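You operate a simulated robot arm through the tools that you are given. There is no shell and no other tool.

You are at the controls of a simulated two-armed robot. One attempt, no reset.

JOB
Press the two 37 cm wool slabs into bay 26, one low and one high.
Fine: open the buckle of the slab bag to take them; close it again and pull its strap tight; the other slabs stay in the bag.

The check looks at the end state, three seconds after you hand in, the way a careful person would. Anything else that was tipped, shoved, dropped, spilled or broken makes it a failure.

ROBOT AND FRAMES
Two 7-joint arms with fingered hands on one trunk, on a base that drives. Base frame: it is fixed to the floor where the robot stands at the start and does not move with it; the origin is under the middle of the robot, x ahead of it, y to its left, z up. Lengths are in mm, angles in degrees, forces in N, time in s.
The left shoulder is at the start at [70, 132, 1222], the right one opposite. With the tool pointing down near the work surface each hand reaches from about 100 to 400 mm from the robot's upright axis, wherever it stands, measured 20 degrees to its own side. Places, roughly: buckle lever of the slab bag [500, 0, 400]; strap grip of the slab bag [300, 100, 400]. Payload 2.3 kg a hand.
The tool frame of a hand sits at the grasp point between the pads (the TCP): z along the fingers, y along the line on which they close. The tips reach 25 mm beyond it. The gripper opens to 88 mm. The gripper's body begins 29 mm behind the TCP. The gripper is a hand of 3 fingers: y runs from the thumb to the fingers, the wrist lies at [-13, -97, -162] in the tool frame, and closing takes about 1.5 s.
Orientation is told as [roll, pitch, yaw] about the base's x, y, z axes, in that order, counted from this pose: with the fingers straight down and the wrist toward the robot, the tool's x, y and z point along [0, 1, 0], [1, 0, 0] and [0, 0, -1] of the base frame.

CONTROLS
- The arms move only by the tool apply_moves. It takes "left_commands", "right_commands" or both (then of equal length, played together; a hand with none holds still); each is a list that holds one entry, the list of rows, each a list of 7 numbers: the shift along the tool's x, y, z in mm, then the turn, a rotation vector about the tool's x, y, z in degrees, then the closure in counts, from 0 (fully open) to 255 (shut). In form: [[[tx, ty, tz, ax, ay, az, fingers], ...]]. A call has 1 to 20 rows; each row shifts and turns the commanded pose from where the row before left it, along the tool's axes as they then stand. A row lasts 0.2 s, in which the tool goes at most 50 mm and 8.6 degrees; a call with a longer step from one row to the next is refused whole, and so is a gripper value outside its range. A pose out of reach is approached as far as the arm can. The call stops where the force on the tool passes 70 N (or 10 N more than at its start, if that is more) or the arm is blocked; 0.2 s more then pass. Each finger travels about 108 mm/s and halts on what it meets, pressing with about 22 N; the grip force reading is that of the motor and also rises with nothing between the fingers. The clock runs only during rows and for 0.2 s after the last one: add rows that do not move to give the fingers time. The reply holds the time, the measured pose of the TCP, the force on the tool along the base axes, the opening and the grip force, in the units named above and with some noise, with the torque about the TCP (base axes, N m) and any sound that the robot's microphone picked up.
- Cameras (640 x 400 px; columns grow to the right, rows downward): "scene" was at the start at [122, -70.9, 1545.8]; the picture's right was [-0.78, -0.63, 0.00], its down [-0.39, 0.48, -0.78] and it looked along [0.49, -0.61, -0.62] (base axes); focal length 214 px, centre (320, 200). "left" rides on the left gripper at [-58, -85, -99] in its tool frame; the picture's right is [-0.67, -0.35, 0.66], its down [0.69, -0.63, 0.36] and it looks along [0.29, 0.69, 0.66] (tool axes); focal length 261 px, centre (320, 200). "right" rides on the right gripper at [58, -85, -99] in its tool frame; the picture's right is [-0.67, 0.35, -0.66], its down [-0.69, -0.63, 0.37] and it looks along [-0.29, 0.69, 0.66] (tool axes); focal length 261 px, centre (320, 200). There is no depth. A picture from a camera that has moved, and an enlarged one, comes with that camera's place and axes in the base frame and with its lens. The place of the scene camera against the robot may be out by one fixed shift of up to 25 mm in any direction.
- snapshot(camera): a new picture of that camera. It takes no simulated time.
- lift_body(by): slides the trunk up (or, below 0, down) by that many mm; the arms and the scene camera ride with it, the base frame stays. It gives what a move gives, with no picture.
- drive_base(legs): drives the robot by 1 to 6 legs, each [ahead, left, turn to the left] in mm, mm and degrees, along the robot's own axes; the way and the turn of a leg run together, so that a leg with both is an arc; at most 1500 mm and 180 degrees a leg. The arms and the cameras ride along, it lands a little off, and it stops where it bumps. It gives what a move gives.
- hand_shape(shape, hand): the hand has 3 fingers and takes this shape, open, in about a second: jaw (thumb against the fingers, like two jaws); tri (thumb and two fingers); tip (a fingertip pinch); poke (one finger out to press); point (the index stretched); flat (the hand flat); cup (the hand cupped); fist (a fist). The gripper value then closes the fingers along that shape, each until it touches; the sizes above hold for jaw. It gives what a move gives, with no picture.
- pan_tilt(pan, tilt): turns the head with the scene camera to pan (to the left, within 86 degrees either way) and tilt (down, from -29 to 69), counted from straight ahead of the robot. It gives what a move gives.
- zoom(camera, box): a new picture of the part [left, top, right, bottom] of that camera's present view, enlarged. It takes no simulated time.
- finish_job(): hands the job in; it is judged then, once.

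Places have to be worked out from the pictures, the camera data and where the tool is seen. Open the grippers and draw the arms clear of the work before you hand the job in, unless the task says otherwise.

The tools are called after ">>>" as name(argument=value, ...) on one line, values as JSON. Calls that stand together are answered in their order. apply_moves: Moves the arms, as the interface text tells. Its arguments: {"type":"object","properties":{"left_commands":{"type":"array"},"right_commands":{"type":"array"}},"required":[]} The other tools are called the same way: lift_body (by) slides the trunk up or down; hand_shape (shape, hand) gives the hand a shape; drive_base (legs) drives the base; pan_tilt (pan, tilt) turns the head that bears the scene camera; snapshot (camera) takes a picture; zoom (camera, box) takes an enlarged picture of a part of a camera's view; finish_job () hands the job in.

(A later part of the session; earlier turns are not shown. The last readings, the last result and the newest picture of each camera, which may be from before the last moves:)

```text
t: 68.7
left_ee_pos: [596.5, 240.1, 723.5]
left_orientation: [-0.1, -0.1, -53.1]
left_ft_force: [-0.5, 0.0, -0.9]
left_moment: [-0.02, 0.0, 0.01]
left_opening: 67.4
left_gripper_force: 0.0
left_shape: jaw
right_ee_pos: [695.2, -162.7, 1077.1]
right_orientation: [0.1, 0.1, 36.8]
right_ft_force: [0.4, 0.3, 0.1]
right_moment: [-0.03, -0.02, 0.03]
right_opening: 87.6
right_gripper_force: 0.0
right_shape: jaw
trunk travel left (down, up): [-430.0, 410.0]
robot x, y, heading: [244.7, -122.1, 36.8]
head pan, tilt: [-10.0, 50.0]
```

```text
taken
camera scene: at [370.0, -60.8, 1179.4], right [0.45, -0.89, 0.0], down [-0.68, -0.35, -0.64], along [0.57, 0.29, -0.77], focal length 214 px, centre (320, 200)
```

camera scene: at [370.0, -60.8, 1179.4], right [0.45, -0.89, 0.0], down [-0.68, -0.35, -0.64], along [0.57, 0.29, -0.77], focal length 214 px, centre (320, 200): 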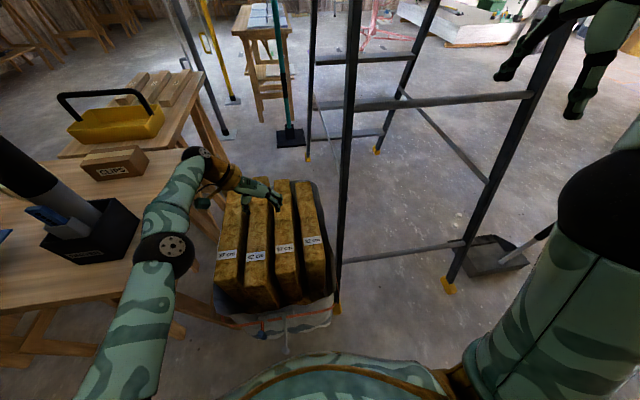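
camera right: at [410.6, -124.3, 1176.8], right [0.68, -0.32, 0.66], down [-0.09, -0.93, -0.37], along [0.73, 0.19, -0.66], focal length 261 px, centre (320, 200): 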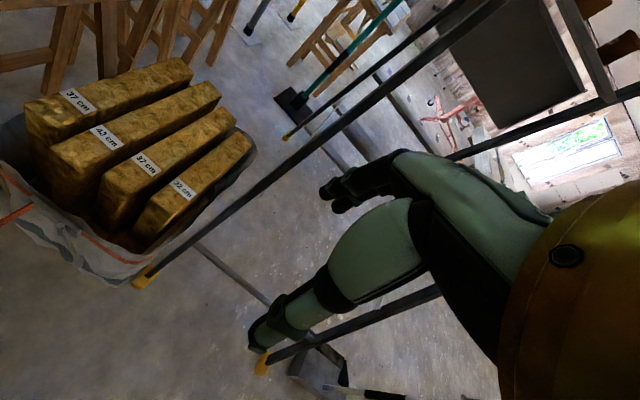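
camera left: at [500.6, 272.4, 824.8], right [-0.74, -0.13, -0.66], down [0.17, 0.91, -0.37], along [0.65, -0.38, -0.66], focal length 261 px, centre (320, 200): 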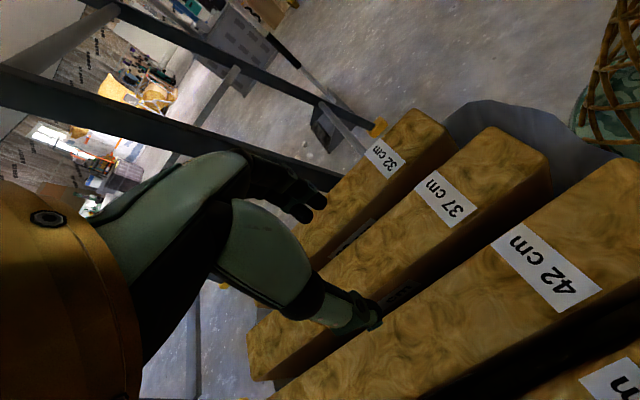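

In the left view slab 3's top spans exactly from below the TCP to 60 mm to its right, so its centre line is at left −196.5, parallel to my frame; its label at forward 557 gives a centre near 670. I shift 30.7 mm right, tilt the fingers 20° forward and reach on toward forward 665.

>>> apply_moves(left_commands=[[[0, 10.2, 0, 0, 6.67, 0, 60], [0, 10.2, 0, 0, 6.67, 0, 60], [0, 10.3, 0, 0, 6.66, 0, 60], [14, 0, -5.1, 0, 0, 0, 60], [14, 0, -5.1, 0, 0, 0, 60], [14, 0, -5.1, 0, 0, 0, 60], [0, 0, 0, 0, 0, 0, 60]]])

>>> snapshot(camera="left")

```text
t: 70.3
left_ee_pos: [642.5, 236.7, 753.4]
left_orientation: [19.9, -0.1, -53.0]
left_ft_force: [-0.8, -0.6, -0.4]
left_moment: [-0.01, 0.01, 0.01]
left_opening: 66.9
left_gripper_force: 0.1
left_shape: jaw
right_ee_pos: [695.2, -161.9, 1077.7]
right_orientation: [-0.1, -0.1, 36.9]
right_ft_force: [-0.3, 0.0, 0.7]
right_moment: [0.02, 0.03, -0.01]
right_opening: 87.8
right_gripper_force: 0.0
right_shape: jaw
trunk travel left (down, up): [-430.0, 410.0]
robot x, y, heading: [241.9, -120.4, 37.0]
head pan, tilt: [-10.0, 50.0]
```

```text
taken
camera left: at [522.1, 249.9, 828.0], right [-0.53, 0.03, -0.85], down [0.24, 0.97, -0.11], along [0.81, -0.26, -0.52], focal length 261 px, centre (320, 200)
```

left: 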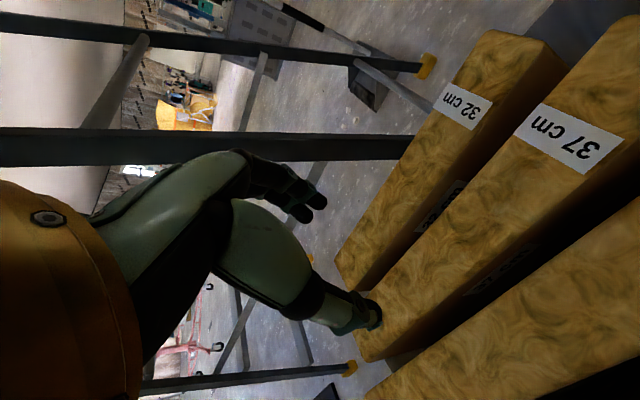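

The TCP is above slab 3 at forward 656, left −196, z 753. I descend 105 mm vertically (tilted-axis components) with the opening at 72 mm and check the fingers against the gaps.

>>> apply_moves(left_commands=[[[-9, 0, 34, 0, 0, 0, 46], [-9, 0, 34, 0, 0, 0, 46], [-9, 0, 34, 0, 0, 0, 46], [0, 0, 0, 0, 0, 0, 46]]])

>>> snapshot(camera="left")

>>> zoom(camera="scene", box=[180, 140, 360, 300])

```text
t: 71.3
left_ee_pos: [649.5, 241.8, 647.8]
left_orientation: [20.0, -0.1, -52.9]
left_ft_force: [0.6, -0.4, -0.1]
left_moment: [-0.02, 0.0, -0.01]
left_opening: 71.8
left_gripper_force: 0.0
left_shape: jaw
right_ee_pos: [695.5, -163.4, 1077.7]
right_orientation: [-0.1, 0.0, 36.9]
right_ft_force: [0.3, 0.8, 0.1]
right_moment: [-0.01, -0.06, -0.02]
right_opening: 87.7
right_gripper_force: 0.0
right_shape: jaw
trunk travel left (down, up): [-430.0, 410.0]
robot x, y, heading: [247.4, -120.8, 36.9]
head pan, tilt: [-10.0, 50.0]
```

```text
taken
camera left: at [529.4, 255.9, 722.3], right [-0.53, 0.03, -0.85], down [0.24, 0.97, -0.11], along [0.81, -0.26, -0.52], focal length 261 px, centre (320, 200)
```

left: 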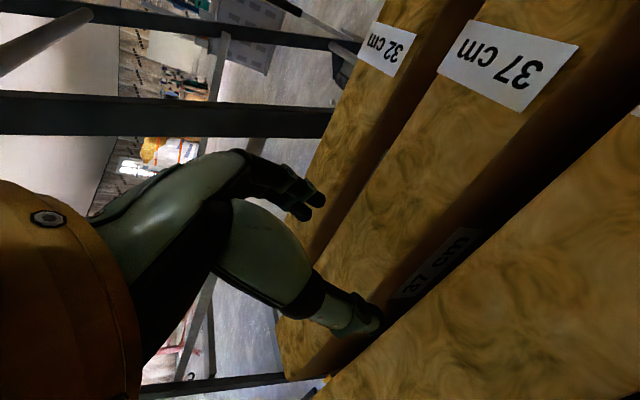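

```text
2.50 times, centred on (270, 220) of scene
camera zoom: at [369.8, -60.9, 1179.5], right [0.45, -0.89, 0.0], down [-0.68, -0.35, -0.64], along [0.57, 0.29, -0.77], focal length 536 px, centre (445, 150)
```

zoom: 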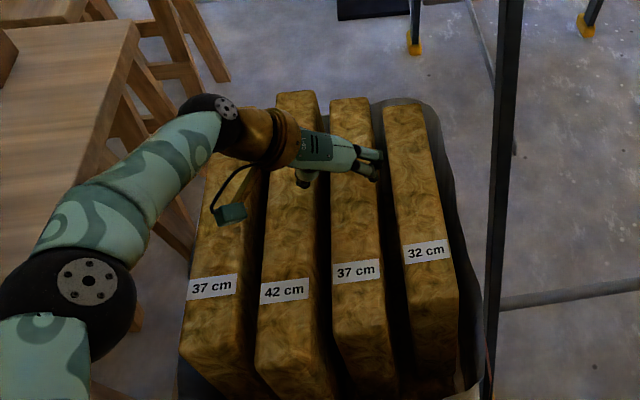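

Aligned over slab 3 (forward 665, left −196). I descend the last 44 mm in small steps, fingers going into the gaps on both sides.

>>> apply_moves(left_commands=[[[-3.8, 0, 10.3, 0, 0, 0, 46], [-3.8, 0, 10.3, 0, 0, 0, 46], [-3.8, 0, 10.3, 0, 0, 0, 46], [-3.8, 0, 10.3, 0, 0, 0, 46], [0, 0, 0, 0, 0, 0, 46]]])

>>> snapshot(camera="left")

>>> zoom(camera="scene", box=[220, 150, 320, 230])

```text
t: 72.5
left_ee_pos: [645.0, 235.4, 617.4]
left_orientation: [21.3, -0.2, -52.9]
left_ft_force: [4.4, -3.1, 55.3]
left_moment: [0.33, -0.78, 0.6]
left_opening: 74.4
left_gripper_force: 0.1
left_shape: jaw
left hand out of reach, approached as far as the arm can: row 4
right_ee_pos: [685.4, -172.6, 1081.7]
right_orientation: [0.2, -0.7, 36.9]
right_ft_force: [-0.3, 0.8, 0.3]
right_moment: [0.02, 0.02, 0.02]
right_opening: 87.5
right_gripper_force: 0.1
right_shape: jaw
trunk travel left (down, up): [-430.0, 410.0]
robot x, y, heading: [246.7, -118.7, 36.7]
head pan, tilt: [-10.0, 50.0]
```

```text
taken
camera left: at [523.4, 247.8, 690.1], right [-0.52, 0.04, -0.86], down [0.24, 0.97, -0.09], along [0.82, -0.25, -0.51], focal length 261 px, centre (320, 200)
```

left: 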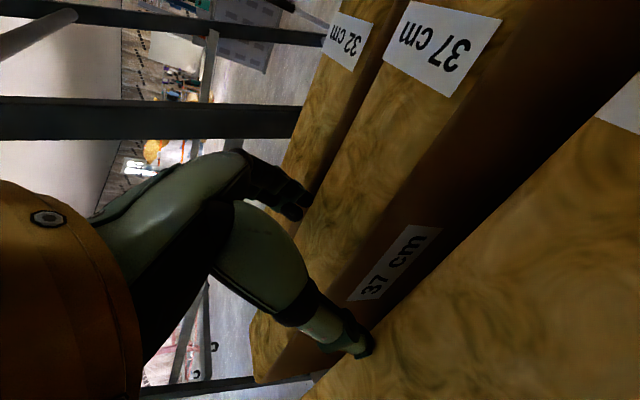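

```text
5.00 times, centred on (270, 190) of scene
camera zoom: at [360.0, -71.6, 1181.6], right [0.45, -0.89, 0.0], down [-0.68, -0.34, -0.65], along [0.58, 0.3, -0.76], focal length 1072 px, centre (570, 250)
```

zoom: 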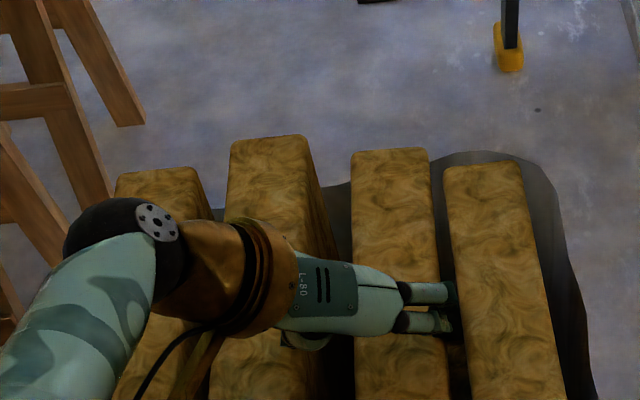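

The tool met 55 N: the fingers sit on slab 4's top edge, because the gap on that side is narrow. I back straight up 35 mm at once and re-measure.

>>> apply_moves(left_commands=[[[5, 0, -14, 0, 0, 0, 46], [5, 0, -14, 0, 0, 0, 46], [5, 0, -14, 0, 0, 0, 46], [0, 0, 0, 0, 0, 0, 46]]])

>>> zoom(camera="scene", box=[200, 130, 340, 290])

>>> snapshot(camera="left")

>>> snapshot(camera="right")

```text
t: 73.5
left_ee_pos: [652.8, 244.6, 649.2]
left_orientation: [19.9, -0.1, -53.1]
left_ft_force: [-0.5, 0.0, -0.1]
left_moment: [0.0, -0.02, 0.01]
left_opening: 72.1
left_gripper_force: 0.1
left_shape: jaw
left hand out of reach, approached as far as the arm can: row 2
right_ee_pos: [695.4, -162.5, 1077.2]
right_orientation: [0.0, 0.0, 36.8]
right_ft_force: [0.7, 0.8, -0.6]
right_moment: [0.02, -0.02, -0.04]
right_opening: 87.7
right_gripper_force: 0.0
right_shape: jaw
trunk travel left (down, up): [-430.0, 410.0]
robot x, y, heading: [243.2, -123.8, 37.0]
head pan, tilt: [-10.0, 50.0]
```

```text
2.50 times, centred on (270, 210) of scene
camera zoom: at [370.1, -60.5, 1179.3], right [0.45, -0.89, 0.0], down [-0.68, -0.35, -0.64], along [0.57, 0.29, -0.77], focal length 536 px, centre (445, 175)
```

zoom: 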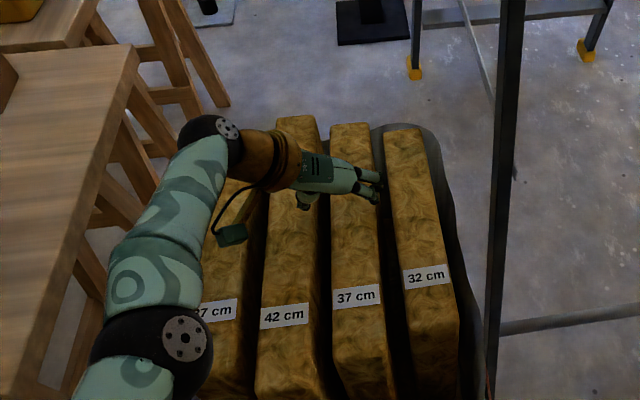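

```text
taken
camera left: at [533.1, 257.6, 722.9], right [-0.53, 0.03, -0.84], down [0.24, 0.97, -0.11], along [0.81, -0.26, -0.52], focal length 261 px, centre (320, 200)
```

left: 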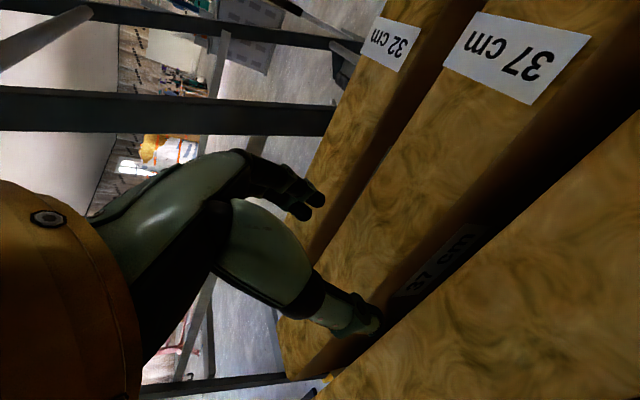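

```text
taken
camera right: at [592.8, -166.9, 1176.7], right [0.68, -0.33, 0.66], down [-0.09, -0.93, -0.36], along [0.73, 0.19, -0.66], focal length 261 px, centre (320, 200)
```

right: 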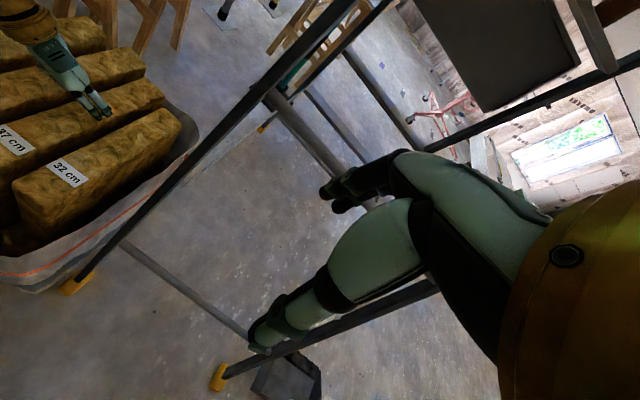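

I zoom harder on the slab tops around the fingers to measure the gaps.

>>> zoom(camera="scene", box=[240, 170, 320, 220])

>>> zoom(camera="right", box=[0, 40, 200, 220])

>>> zoom(camera="left", box=[240, 130, 440, 380])

```text
8.00 times, centred on (280, 195) of scene
camera zoom: at [370.1, -60.5, 1179.3], right [0.45, -0.89, 0.0], down [-0.68, -0.35, -0.64], along [0.57, 0.29, -0.77], focal length 1716 px, centre (640, 240)
```

zoom: 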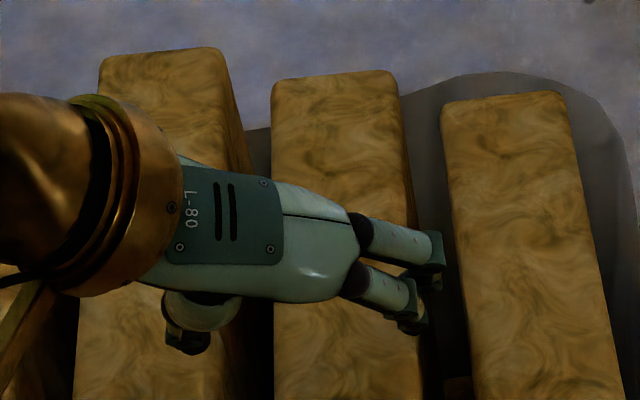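

```text
2.22 times, centred on (100, 130) of right
camera zoom: at [592.8, -166.9, 1176.7], right [0.68, -0.33, 0.66], down [-0.09, -0.93, -0.36], along [0.73, 0.19, -0.66], focal length 579 px, centre (809, 356)
```

zoom: 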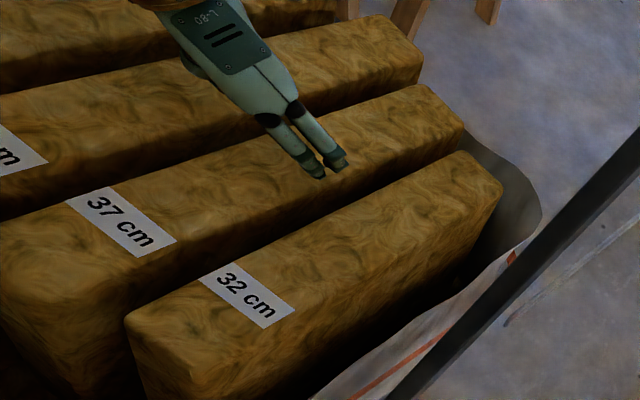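

```text
1.60 times, centred on (340, 255) of left
camera zoom: at [533.1, 257.6, 722.9], right [-0.53, 0.03, -0.84], down [0.24, 0.97, -0.11], along [0.81, -0.26, -0.52], focal length 417 px, centre (288, 112)
```

zoom: 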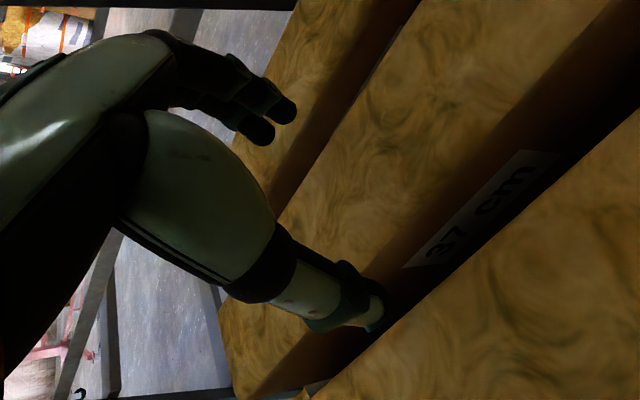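

Gaps measure about 18 mm on each side, slab 62 mm thick, so the fingers must be centred well. I lower until the tips are just level with the slab tops and look again.

>>> apply_moves(left_commands=[[[-5, 0, 11, 0, 0, 0, 50], [0, 0, 0, 0, 0, 0, 50]]])

>>> zoom(camera="scene", box=[240, 170, 320, 220])

>>> zoom(camera="left", box=[260, 150, 420, 350])

>>> zoom(camera="right", box=[20, 30, 180, 150])

```text
t: 74.1
left_ee_pos: [651.5, 241.5, 636.5]
left_orientation: [19.9, -0.1, -53.1]
left_ft_force: [0.3, 0.2, -0.5]
left_moment: [-0.04, -0.02, 0.0]
left_opening: 71.0
left_gripper_force: 0.0
left_shape: jaw
right_ee_pos: [694.9, -162.3, 1077.4]
right_orientation: [0.0, 0.0, 36.9]
right_ft_force: [-0.8, -0.6, -0.5]
right_moment: [0.0, -0.01, -0.03]
right_opening: 87.4
right_gripper_force: 0.1
right_shape: jaw
trunk travel left (down, up): [-430.0, 410.0]
robot x, y, heading: [242.8, -120.3, 36.7]
head pan, tilt: [-10.0, 50.0]
```

```text
8.00 times, centred on (280, 195) of scene
camera zoom: at [369.9, -60.9, 1179.4], right [0.45, -0.89, 0.0], down [-0.68, -0.35, -0.64], along [0.57, 0.29, -0.77], focal length 1716 px, centre (640, 240)
```

zoom: 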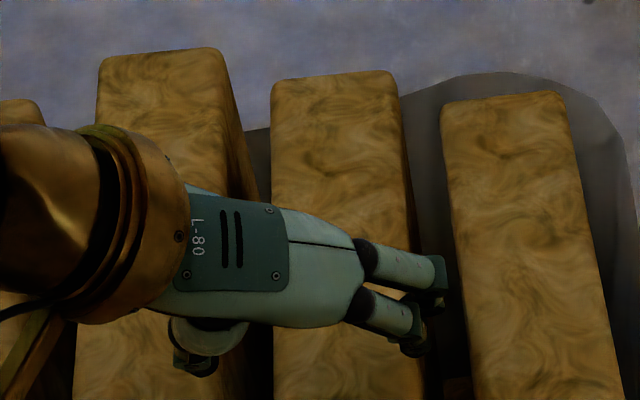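

```text
2.00 times, centred on (340, 250) of left
camera zoom: at [531.4, 256.2, 711.1], right [-0.53, 0.03, -0.84], down [0.24, 0.96, -0.11], along [0.81, -0.26, -0.52], focal length 521 px, centre (280, 100)
```

zoom: 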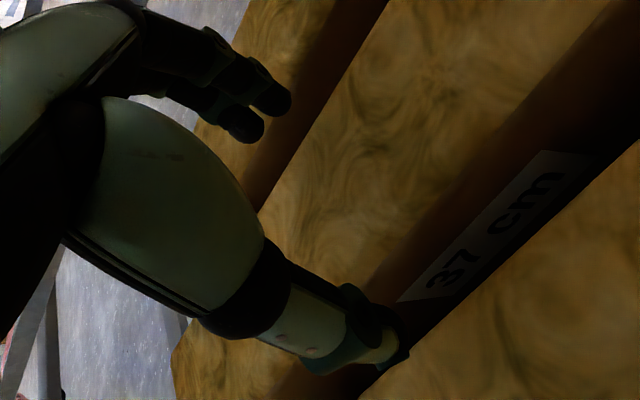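

```text
3.33 times, centred on (100, 90) of right
camera zoom: at [592.5, -167.4, 1176.8], right [0.68, -0.33, 0.66], down [-0.09, -0.93, -0.37], along [0.73, 0.19, -0.66], focal length 869 px, centre (1053, 567)
```

zoom: 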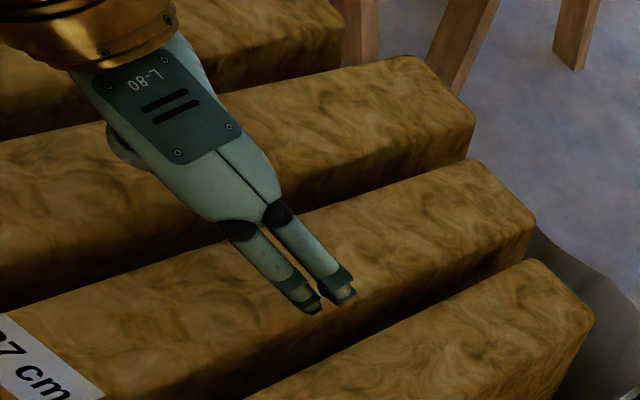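

Reading tool offsets from the left view: slab 3 spans −30…+30 across, slab 2's edge is at −45.5 and slab 4's at about +50, so the thumb was landing on slab 2. I narrow the opening to about 66 mm, shift 1 mm right and descend gently.

>>> apply_moves(left_commands=[[[0, 1, 0, 0, 0, 0, 64], [0, 0, 0, 0, 0, 0, 64], [-3, 0, 8, 0, 0, 0, 64], [-3, 0, 8, 0, 0, 0, 64], [0, 0, 0, 0, 0, 0, 64]]])

>>> zoom(camera="left", box=[260, 150, 420, 350])

>>> zoom(camera="scene", box=[240, 170, 320, 220])

```text
t: 75.3
left_ee_pos: [649.6, 238.6, 623.5]
left_orientation: [20.5, 0.0, -53.0]
left_ft_force: [-0.7, -1.3, 15.5]
left_moment: [0.24, 0.13, 0.17]
left_opening: 66.0
left_gripper_force: 0.0
left_shape: jaw
right_ee_pos: [693.4, -167.2, 1079.1]
right_orientation: [0.0, -0.2, 36.9]
right_ft_force: [0.4, 1.5, 0.3]
right_moment: [0.02, 0.03, -0.01]
right_opening: 87.6
right_gripper_force: 0.0
right_shape: jaw
trunk travel left (down, up): [-430.0, 410.0]
robot x, y, heading: [246.2, -126.6, 36.9]
head pan, tilt: [-10.0, 50.0]
```

```text
2.00 times, centred on (340, 250) of left
camera zoom: at [529.4, 252.4, 697.1], right [-0.53, 0.04, -0.85], down [0.24, 0.97, -0.11], along [0.82, -0.26, -0.52], focal length 521 px, centre (280, 100)
```

zoom: 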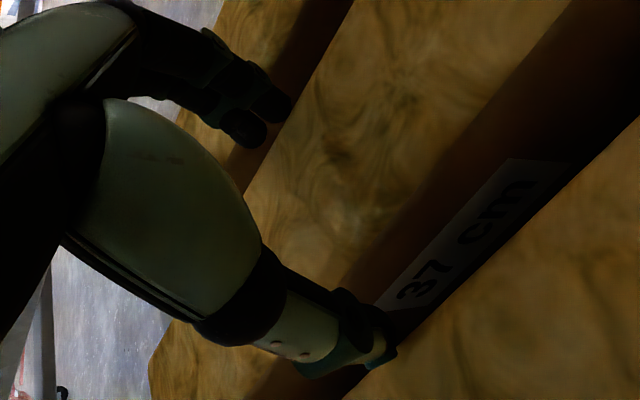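

```text
8.00 times, centred on (280, 195) of scene
camera zoom: at [367.2, -63.9, 1180.1], right [0.45, -0.89, 0.0], down [-0.68, -0.34, -0.65], along [0.58, 0.29, -0.76], focal length 1716 px, centre (640, 240)
```

zoom: 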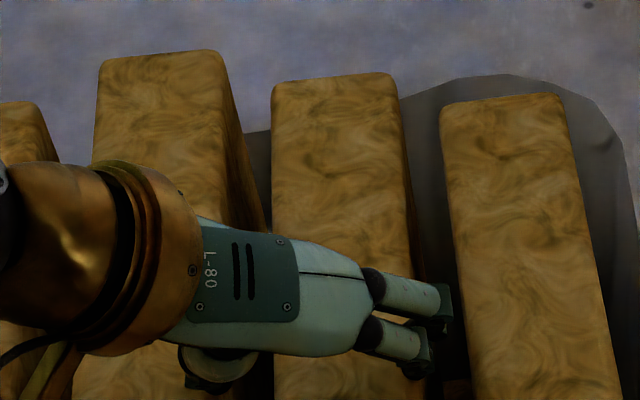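

Slight 15 N contact, on the thumb side (slab 2's edge). I back off 12 mm, shift 2.5 mm to the right so the thumb runs close along slab 3, and descend again.

>>> apply_moves(left_commands=[[[4.5, 0, -12, 0, 0, 0, 64], [0, 2.5, 0, 0, 0, 0, 64], [-3, 0, 8, 0, 0, 0, 64], [-3, 0, 8, 0, 0, 0, 64], [0, 0, 0, 0, 0, 0, 64]]])

>>> zoom(camera="left", box=[260, 150, 420, 350])

```text
t: 76.5
left_ee_pos: [651.1, 235.2, 621.8]
left_orientation: [20.5, -0.1, -52.9]
left_ft_force: [-2.3, -6.8, 22.5]
left_moment: [0.85, 0.48, 0.24]
left_opening: 66.3
left_gripper_force: 0.1
left_shape: jaw
right_ee_pos: [690.8, -168.6, 1079.2]
right_orientation: [0.1, -0.4, 36.9]
right_ft_force: [0.1, 0.1, -0.7]
right_moment: [0.01, 0.0, 0.02]
right_opening: 87.3
right_gripper_force: 0.2
right_shape: jaw
trunk travel left (down, up): [-430.0, 410.0]
robot x, y, heading: [245.0, -122.4, 36.9]
head pan, tilt: [-10.0, 50.0]
```

```text
2.00 times, centred on (340, 250) of left
camera zoom: at [529.5, 248.0, 695.2], right [-0.53, 0.04, -0.85], down [0.24, 0.97, -0.1], along [0.82, -0.26, -0.52], focal length 521 px, centre (280, 100)
```

zoom: 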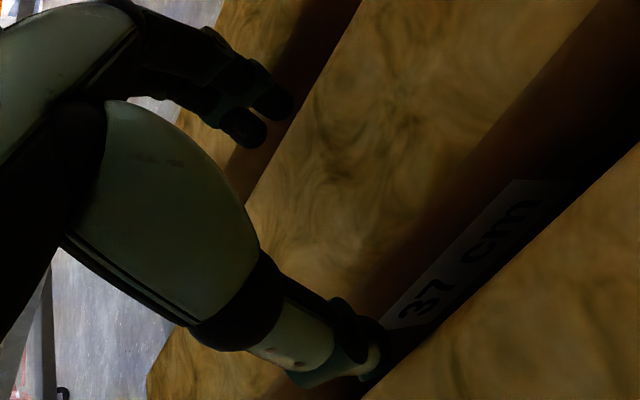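

The thumb meets slab 2's edge about 47 mm left of the TCP: the gap between slabs 2 and 3 is too tight for now. I'll take slab 1 first (its gap to slab 2 is about 27 mm), so I withdraw the left hand up, back and out.

>>> apply_moves(left_commands=[[[13, 0, -35, 0, 0, 0, 64], [13, 0, -35, 0, 0, 0, 64], [13, 0, -35, 0, 0, 0, 64], [8, 0, -30, 0, 0, 0, 64], [0, 0, 0, 0, -6.67, 0, 40], [-15, 0, -10, 0, -6.67, 0, 0], [-15, 0, -20, 0, -6.66, 0, 0], [-35, 0, -30, 0, 0, 0, 0], [-35, 0, -30, 0, 0, 0, 0], [-35, 0, -30, 0, 0, 0, 0], [-35, 0, -30, 0, 0, 0, 0], [-35, 0, -30, 0, 0, 0, 0], [-35, 0, -30, 0, 0, 0, 0], [-35, 0, -30, 0, 0, 0, 0], [-35, 0, -30, 0, 0, 0, 0]]])

>>> snapshot(camera="scene")

```text
t: 79.7
left_ee_pos: [385.4, 38.6, 1022.9]
left_orientation: [0.0, -0.1, -52.9]
left_ft_force: [0.1, -0.9, 0.1]
left_moment: [0.02, 0.0, 0.01]
left_opening: 87.6
left_gripper_force: 0.0
left_shape: jaw
left hand out of reach, approached as far as the arm can: row 5, 7
right_ee_pos: [694.8, -162.1, 1078.3]
right_orientation: [0.0, -0.1, 37.0]
right_ft_force: [0.3, -0.6, -0.1]
right_moment: [-0.03, 0.02, -0.01]
right_opening: 87.2
right_gripper_force: 0.0
right_shape: jaw
trunk travel left (down, up): [-430.0, 410.0]
robot x, y, heading: [246.1, -119.7, 37.0]
head pan, tilt: [-10.0, 50.0]
```

```text
taken
camera scene: at [369.3, -61.4, 1179.5], right [0.45, -0.89, 0.0], down [-0.68, -0.35, -0.64], along [0.57, 0.29, -0.77], focal length 214 px, centre (320, 200)
```

scene: 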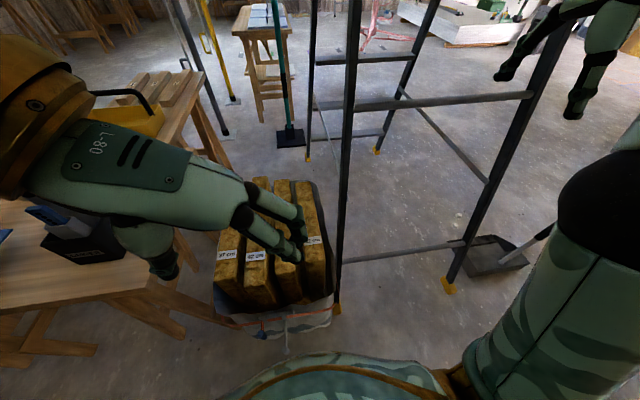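

I move the left hand 120 mm further to the left at z≈1020, then shift the robot 233 mm left so the right hand can take slab 1.

>>> apply_moves(left_commands=[[[-10, -40, -10, 0, 0, 0, 0], [-10, -40, -10, 0, 0, 0, 0], [-10, -40, -10, 0, 0, 0, 0]]])

>>> drive_base(legs=[[0, 233, 0]])

>>> snapshot(camera="scene")

>>> snapshot(camera="right")

```text
t: 80.5
left_ee_pos: [290.6, 116.0, 1052.6]
left_orientation: [-0.1, -0.2, -53.1]
left_ft_force: [-0.2, 0.3, 0.9]
left_moment: [0.01, 0.01, 0.0]
left_opening: 87.7
left_gripper_force: 0.0
left_shape: jaw
right_ee_pos: [694.4, -161.1, 1078.4]
right_orientation: [-0.1, 0.0, 37.0]
right_ft_force: [0.3, -0.2, -0.1]
right_moment: [0.0, 0.01, 0.01]
right_opening: 87.3
right_gripper_force: 0.1
right_shape: jaw
trunk travel left (down, up): [-430.0, 410.0]
robot x, y, heading: [244.9, -125.3, 37.0]
head pan, tilt: [-10.0, 50.0]
```

```text
t: 82.3
left_ee_pos: [153.4, 298.6, 1051.3]
left_orientation: [-0.1, -0.1, -52.9]
left_ft_force: [0.4, 0.6, -1.3]
left_moment: [0.02, -0.01, 0.01]
left_opening: 87.9
left_gripper_force: 0.0
left_shape: jaw
right_ee_pos: [558.3, 22.8, 1076.5]
right_orientation: [0.0, 0.0, 37.1]
right_ft_force: [-0.5, 0.4, 0.8]
right_moment: [-0.03, -0.01, -0.03]
right_opening: 87.7
right_gripper_force: 0.0
right_shape: jaw
trunk travel left (down, up): [-430.0, 410.0]
robot x, y, heading: [104.5, 65.3, 37.2]
head pan, tilt: [-10.0, 50.0]
```

```text
taken
camera scene: at [230.7, 124.0, 1179.4], right [0.45, -0.89, 0.0], down [-0.68, -0.35, -0.64], along [0.57, 0.29, -0.77], focal length 214 px, centre (320, 200)
```

scene: 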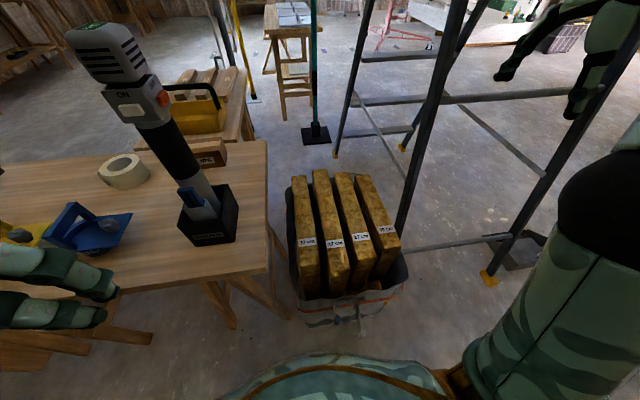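

```text
taken
camera right: at [453.7, 18.2, 1176.8], right [0.68, -0.32, 0.66], down [-0.09, -0.93, -0.37], along [0.73, 0.19, -0.66], focal length 261 px, centre (320, 200)
```

right: 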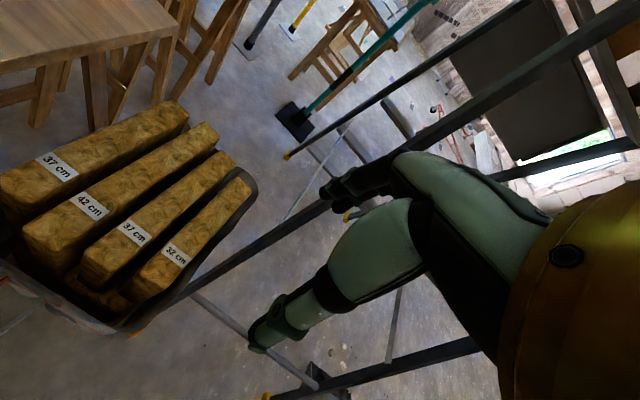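

Now I measure slab 1 in the right camera more exactly.

>>> zoom(camera="right", box=[0, 80, 260, 280])

>>> zoom(camera="scene", box=[270, 150, 420, 320])

```text
2.00 times, centred on (130, 180) of right
camera zoom: at [453.7, 18.2, 1176.8], right [0.68, -0.32, 0.66], down [-0.09, -0.93, -0.37], along [0.73, 0.19, -0.66], focal length 521 px, centre (700, 240)
```

zoom: 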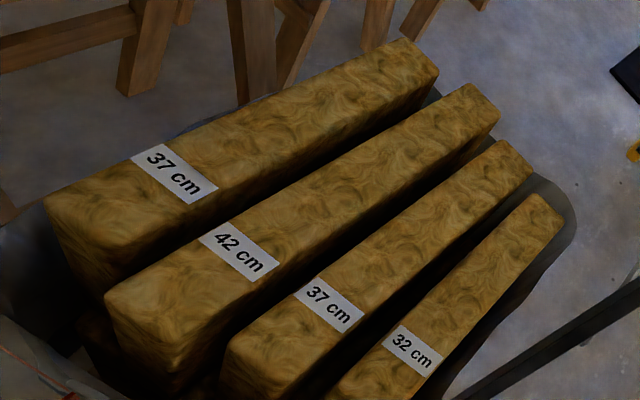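

```text
2.35 times, centred on (345, 235) of scene
camera zoom: at [230.7, 124.0, 1179.4], right [0.45, -0.89, 0.0], down [-0.68, -0.35, -0.64], along [0.57, 0.29, -0.77], focal length 505 px, centre (261, 118)
```

zoom: 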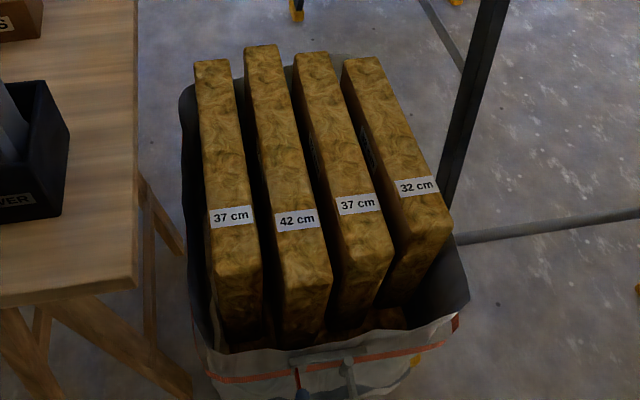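

Combining both hands' views, slab tops are at z≈592 and slab 3 lies at left ≈−205…−211 (I was 8–10 mm off before); slab 1's axis passes left −45 at forward 677, skewed −2°. I turn the right hand by 88° and bring it above slab 1.

>>> apply_moves(right_commands=[[[0, 0, 0, 0, 0, -8, 0], [0, 0, 0, 0, 0, -8, 0], [0, 0, 0, 0, 0, -8, 0], [0, 0, 0, 0, 0, -8, 0], [0, 0, 0, 0, 0, -8, 0], [0, 0, 0, 0, 0, -8, 0], [0, 0, 0, 0, 0, -8, 0], [0, 0, 0, 0, 0, -8, 0], [0, 0, 0, 0, 0, -8, 0], [0, 0, 0, 0, 0, -8, 0], [0, 0, 0, 0, 0, -8, 0], [0, 0, 0, 0, 0, 0, 0]]])

>>> snapshot(camera="scene")

```text
t: 84.9
left_ee_pos: [152.4, 300.1, 1052.4]
left_orientation: [-0.1, -0.1, -52.9]
left_ft_force: [0.2, 0.1, 0.0]
left_moment: [0.02, -0.01, 0.01]
left_opening: 87.7
left_gripper_force: 0.0
left_shape: jaw
right_ee_pos: [525.4, 17.2, 1046.1]
right_orientation: [0.2, 0.3, 91.7]
right_ft_force: [0.4, 0.0, -0.2]
right_moment: [-0.04, 0.02, 0.03]
right_opening: 88.0
right_gripper_force: 0.1
right_shape: jaw
right hand out of reach, approached as far as the arm can: row 3, 4, 5, 6, 7, 8, 9, 10, 11
trunk travel left (down, up): [-430.0, 410.0]
robot x, y, heading: [107.9, 62.0, 36.9]
head pan, tilt: [-10.0, 50.0]
```

```text
taken
camera scene: at [230.4, 124.3, 1179.4], right [0.45, -0.89, 0.0], down [-0.68, -0.35, -0.64], along [0.57, 0.29, -0.77], focal length 214 px, centre (320, 200)
```

scene: 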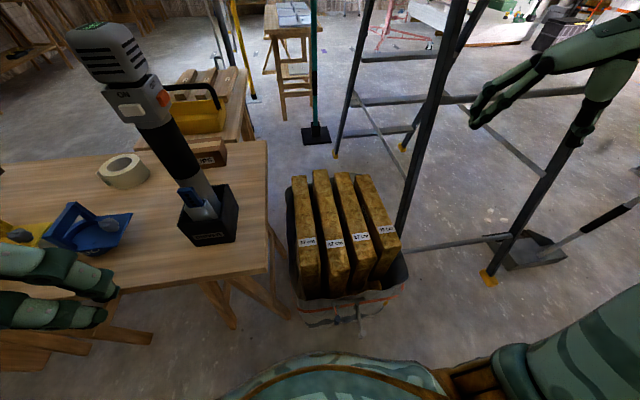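

The turn stopped at 55° because the wrist ran out of reach to the right. I test how commands continue from here with one small step.

>>> apply_moves(right_commands=[[[0, 40, 20, 0, 0, 0, 0], [0, 40, 20, 0, 0, 0, 0], [0, 0, 0, 0, 0, 0, 0]]])

```text
t: 85.7
left_ee_pos: [152.8, 299.0, 1052.4]
left_orientation: [0.1, -0.1, -52.9]
left_ft_force: [0.4, -0.2, 0.7]
left_moment: [-0.01, -0.01, 0.01]
left_opening: 87.7
left_gripper_force: 0.1
left_shape: jaw
right_ee_pos: [522.0, 96.4, 1004.0]
right_orientation: [0.3, 0.2, 91.9]
right_ft_force: [-0.4, -0.8, -0.5]
right_moment: [-0.01, -0.02, 0.0]
right_opening: 87.8
right_gripper_force: 0.1
right_shape: jaw
trunk travel left (down, up): [-430.0, 410.0]
robot x, y, heading: [102.6, 63.9, 37.1]
head pan, tilt: [-10.0, 50.0]
```

Commands continue from the reached pose. I move inward and down first, then finish the turn, then go over slab 1 at about (forward 605, left −45, z 720).

>>> apply_moves(right_commands=[[[13.8, 19.7, 30, 0, 0, 0, 0], [13.8, 19.7, 30, 0, 0, 0, 0], [13.8, 19.7, 30, 0, 0, 0, 0], [13.8, 19.7, 30, 0, 0, 0, 0], [13.8, 19.7, 30, 0, 0, 0, 0], [0, 0, 0, 0, 0, -8.25, 20], [0, 0, 0, 0, 0, -8.25, 50], [0, 0, 0, 0, 0, -8.25, 50], [0, 0, 0, 0, 0, -8.25, 50], [-26, 14, 26, 0, 0, 0, 50], [-26, 14, 26, 0, 0, 0, 50], [-26, 14, 26, 0, 0, 0, 50], [-26, 14, 26, 0, 0, 0, 50], [-26, 14, 26, 0, 0, 0, 50], [0, 0, 0, 0, 0, 0, 50]]])

>>> snapshot(camera="right")

>>> snapshot(camera="scene")

```text
t: 88.9
left_ee_pos: [152.3, 299.9, 1052.6]
left_orientation: [-0.1, -0.1, -52.9]
left_ft_force: [0.2, -0.9, 0.8]
left_moment: [0.01, 0.01, 0.01]
left_opening: 87.7
left_gripper_force: 0.0
left_shape: jaw
right_ee_pos: [518.0, 323.5, 722.0]
right_orientation: [0.4, 0.0, 125.0]
right_ft_force: [0.2, -0.5, -1.4]
right_moment: [0.01, 0.01, -0.01]
right_opening: 71.2
right_gripper_force: 0.0
right_shape: jaw
right hand out of reach, approached as far as the arm can: row 5
trunk travel left (down, up): [-430.0, 410.0]
robot x, y, heading: [105.3, 62.0, 37.0]
head pan, tilt: [-10.0, 50.0]
```

```text
taken
camera right: at [519.8, 220.8, 822.3], right [0.35, 0.67, 0.65], down [0.92, -0.13, -0.37], along [-0.17, 0.73, -0.66], focal length 261 px, centre (320, 200)
```

right: 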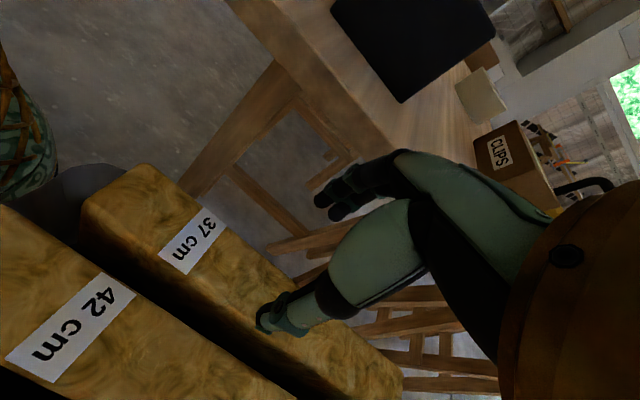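

```text
taken
camera scene: at [230.1, 124.1, 1179.5], right [0.45, -0.89, 0.0], down [-0.68, -0.35, -0.64], along [0.57, 0.29, -0.77], focal length 214 px, centre (320, 200)
```

scene: 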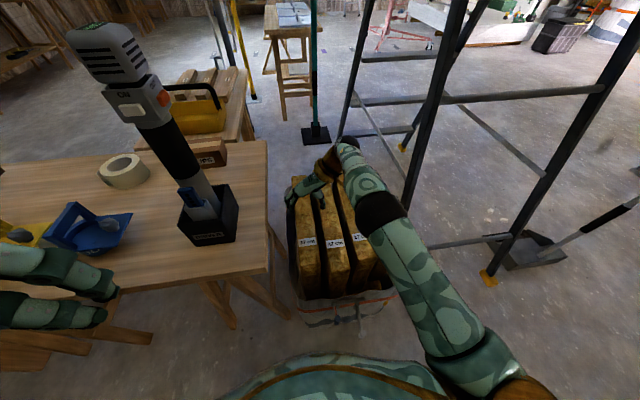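

The hand is above slab 1. I enlarge the right view to read the slab edges.

>>> zoom(camera="right", box=[60, 130, 420, 400])

```text
1.48 times, centred on (240, 265) of right
camera zoom: at [519.8, 220.8, 822.3], right [0.35, 0.67, 0.65], down [0.92, -0.13, -0.37], along [-0.17, 0.73, -0.66], focal length 386 px, centre (438, 104)
```

zoom: 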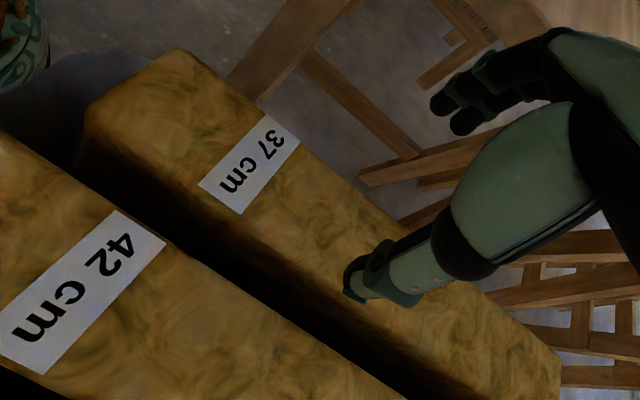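

Refined reading: slab 1 spans −15.5…+37.6 mm across from the TCP (centre +11), gap to slab 2 about 29 mm. I drive 30 mm forward for reach, shift 11 mm left, tilt 20° forward.

>>> drive_base(legs=[[30, 0, 0]])

>>> apply_moves(right_commands=[[[0, 3.7, 0, 0, -6.67, 0, 36], [0, 3.7, 0, 0, -6.67, 0, 36], [0, 3.6, 0, 0, -6.66, 0, 36], [-15, 0, 5.5, 0, 0, 0, 36], [-12, 0, 4.4, 0, 0, 0, 36], [0, 0, 0, 0, 0, 0, 36]]])

>>> zoom(camera="right", box=[60, 130, 420, 400])

```text
t: 89.7
left_ee_pos: [175.4, 316.6, 1052.6]
left_orientation: [0.0, -0.1, -52.8]
left_ft_force: [0.3, 0.5, 0.7]
left_moment: [-0.02, 0.01, -0.03]
left_opening: 87.7
left_gripper_force: 0.1
left_shape: jaw
right_ee_pos: [541.5, 341.9, 722.8]
right_orientation: [0.4, 0.1, 124.9]
right_ft_force: [-0.6, -0.5, -0.3]
right_moment: [0.01, 0.02, 0.01]
right_opening: 70.9
right_gripper_force: 0.0
right_shape: jaw
trunk travel left (down, up): [-430.0, 410.0]
robot x, y, heading: [127.1, 81.7, 37.3]
head pan, tilt: [-10.0, 50.0]
```

```text
t: 91.1
left_ee_pos: [176.2, 318.0, 1051.1]
left_orientation: [-0.1, -0.2, -52.8]
left_ft_force: [0.1, -0.7, 0.0]
left_moment: [0.0, -0.01, 0.03]
left_opening: 87.6
left_gripper_force: 0.0
left_shape: jaw
right_ee_pos: [559.8, 366.1, 722.5]
right_orientation: [-19.6, 0.0, 124.9]
right_ft_force: [0.3, 0.4, 0.7]
right_moment: [-0.01, -0.01, 0.02]
right_opening: 75.5
right_gripper_force: 0.0
right_shape: jaw
trunk travel left (down, up): [-430.0, 410.0]
robot x, y, heading: [130.3, 80.5, 37.1]
head pan, tilt: [-10.0, 50.0]
```

```text
1.48 times, centred on (240, 265) of right
camera zoom: at [535.8, 246.8, 796.6], right [0.14, 0.52, 0.84], down [0.99, -0.08, -0.11], along [0.0, 0.85, -0.53], focal length 386 px, centre (438, 104)
```

zoom: 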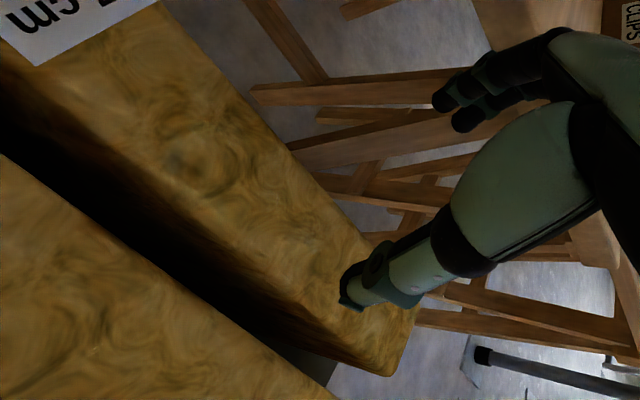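

I enlarge again around the slab's edges before descending.

>>> zoom(camera="right", box=[60, 130, 320, 400])

>>> zoom(camera="scene", box=[260, 110, 420, 230])

```text
1.48 times, centred on (190, 265) of right
camera zoom: at [535.8, 246.8, 796.6], right [0.14, 0.52, 0.84], down [0.99, -0.08, -0.11], along [0.0, 0.85, -0.53], focal length 386 px, centre (513, 104)
```

zoom: 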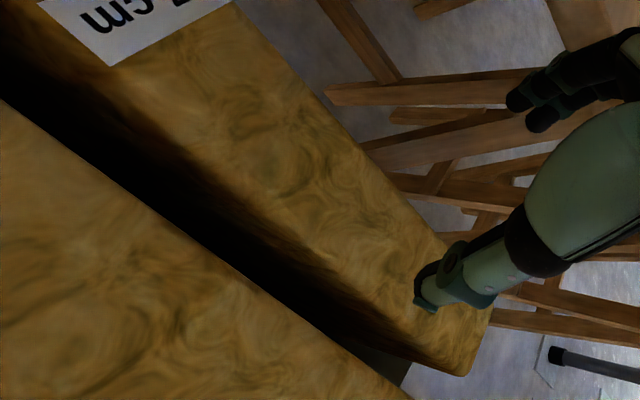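

```text
3.33 times, centred on (340, 170) of scene
camera zoom: at [254.3, 142.3, 1179.4], right [0.46, -0.89, 0.0], down [-0.68, -0.35, -0.64], along [0.57, 0.29, -0.77], focal length 715 px, centre (253, 300)
```

zoom: 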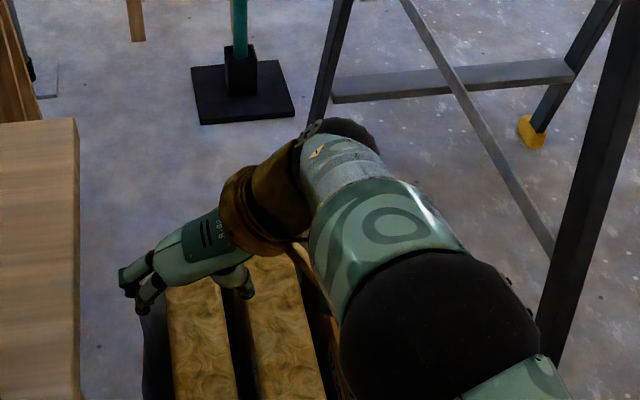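

Slab 1 is now centred under the hand (−27…+25 mm across, far end 189 mm ahead). I lower the trunk by 60 mm, then descend with the arm about 70 mm.

>>> lift_body(by=-60)

>>> apply_moves(right_commands=[[[5.1, 0, 14.1, 0, 0, 0, 36], [5.1, 0, 14.1, 0, 0, 0, 36], [3.4, 0, 9.4, 0, 0, 0, 36], [0, 0, 0, 0, 0, 0, 36]]])

>>> zoom(camera="right", box=[120, 130, 380, 400])

```text
t: 92.1
left_ee_pos: [175.6, 317.5, 991.9]
left_orientation: [0.0, 0.0, -52.8]
left_ft_force: [0.1, 0.3, 0.2]
left_moment: [-0.01, 0.01, -0.01]
left_opening: 87.5
left_gripper_force: 0.2
left_shape: jaw
right_ee_pos: [558.8, 366.7, 662.7]
right_orientation: [-19.7, 0.0, 125.0]
right_ft_force: [-0.3, -0.2, -0.7]
right_moment: [0.04, -0.01, -0.02]
right_opening: 75.4
right_gripper_force: 0.0
right_shape: jaw
trunk travel left (down, up): [-370.0, 470.0]
robot x, y, heading: [127.7, 84.0, 37.0]
head pan, tilt: [-10.0, 50.0]
```

```text
t: 93.1
left_ee_pos: [176.3, 317.9, 993.2]
left_orientation: [0.0, -0.2, -52.8]
left_ft_force: [0.2, -0.2, -0.8]
left_moment: [0.0, -0.02, 0.02]
left_opening: 87.6
left_gripper_force: 0.0
left_shape: jaw
right_ee_pos: [559.6, 367.0, 623.3]
right_orientation: [-19.6, 0.0, 125.0]
right_ft_force: [1.3, 0.7, -0.3]
right_moment: [0.02, -0.01, 0.01]
right_opening: 75.4
right_gripper_force: 0.2
right_shape: jaw
trunk travel left (down, up): [-370.0, 470.0]
robot x, y, heading: [128.7, 81.4, 37.5]
head pan, tilt: [-10.0, 50.0]
```

```text
1.48 times, centred on (250, 265) of right
camera zoom: at [535.6, 246.4, 696.5], right [0.14, 0.52, 0.84], down [0.99, -0.08, -0.11], along [0.0, 0.85, -0.53], focal length 386 px, centre (424, 104)
```

zoom: 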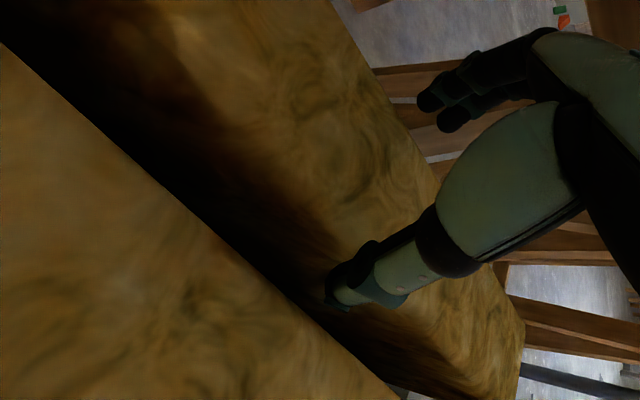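

The thumb tip is over the dark gap, no force. I descend the final 33 mm.

>>> apply_moves(right_commands=[[[3.8, 0, 10.3, 0, 0, 0, 36], [3.8, 0, 10.3, 0, 0, 0, 36], [3.8, 0, 10.3, 0, 0, 0, 36], [0, 0, 0, 0, 0, 0, 36]]])

>>> zoom(camera="right", box=[120, 130, 380, 400])

```text
t: 94.1
left_ee_pos: [175.3, 318.7, 991.5]
left_orientation: [0.1, -0.1, -52.9]
left_ft_force: [-0.2, -0.1, 0.1]
left_moment: [-0.03, -0.01, 0.01]
left_opening: 87.6
left_gripper_force: 0.0
left_shape: jaw
right_ee_pos: [558.4, 366.7, 589.5]
right_orientation: [-19.6, 0.0, 124.9]
right_ft_force: [0.0, -0.7, 0.0]
right_moment: [-0.01, -0.04, 0.0]
right_opening: 75.3
right_gripper_force: 0.0
right_shape: jaw
trunk travel left (down, up): [-370.0, 470.0]
robot x, y, heading: [129.3, 82.3, 37.2]
head pan, tilt: [-10.0, 50.0]
```

```text
1.48 times, centred on (250, 265) of right
camera zoom: at [535.1, 246.4, 663.6], right [0.14, 0.52, 0.84], down [0.99, -0.08, -0.11], along [0.0, 0.85, -0.53], focal length 386 px, centre (424, 104)
```

zoom: 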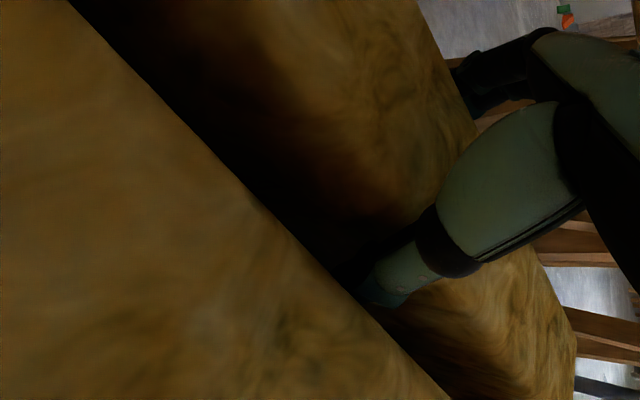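

Both sides are in, with no contact force. I close the right hand on slab 1.

>>> apply_moves(right_commands=[[[0, 0, 0, 0, 0, 0, 255], [0, 0, 0, 0, 0, 0, 255], [0, 0, 0, 0, 0, 0, 255], [0, 0, 0, 0, 0, 0, 255], [0, 0, 0, 0, 0, 0, 255], [0, 0, 0, 0, 0, 0, 255]]])

>>> zoom(camera="right", box=[120, 130, 380, 400])

```text
t: 95.5
left_ee_pos: [175.7, 317.4, 992.1]
left_orientation: [0.1, -0.1, -52.8]
left_ft_force: [0.1, -0.1, -0.2]
left_moment: [0.02, 0.0, 0.02]
left_opening: 87.6
left_gripper_force: 0.1
left_shape: jaw
right_ee_pos: [559.1, 367.1, 590.0]
right_orientation: [-19.6, 0.0, 124.9]
right_ft_force: [0.3, 0.4, 0.5]
right_moment: [0.04, 0.03, 0.04]
right_opening: 54.2
right_gripper_force: 22.4
right_shape: jaw
trunk travel left (down, up): [-370.0, 470.0]
robot x, y, heading: [128.4, 82.9, 37.3]
head pan, tilt: [-10.0, 50.0]
```

```text
1.48 times, centred on (250, 265) of right
camera zoom: at [535.2, 246.5, 663.6], right [0.14, 0.52, 0.84], down [0.99, -0.08, -0.11], along [0.0, 0.85, -0.53], focal length 386 px, centre (424, 104)
```

zoom: 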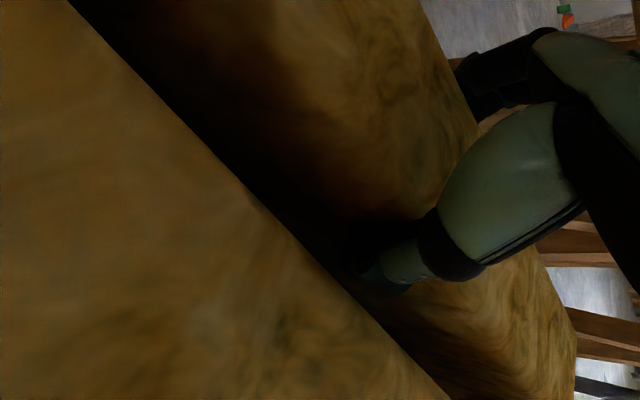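

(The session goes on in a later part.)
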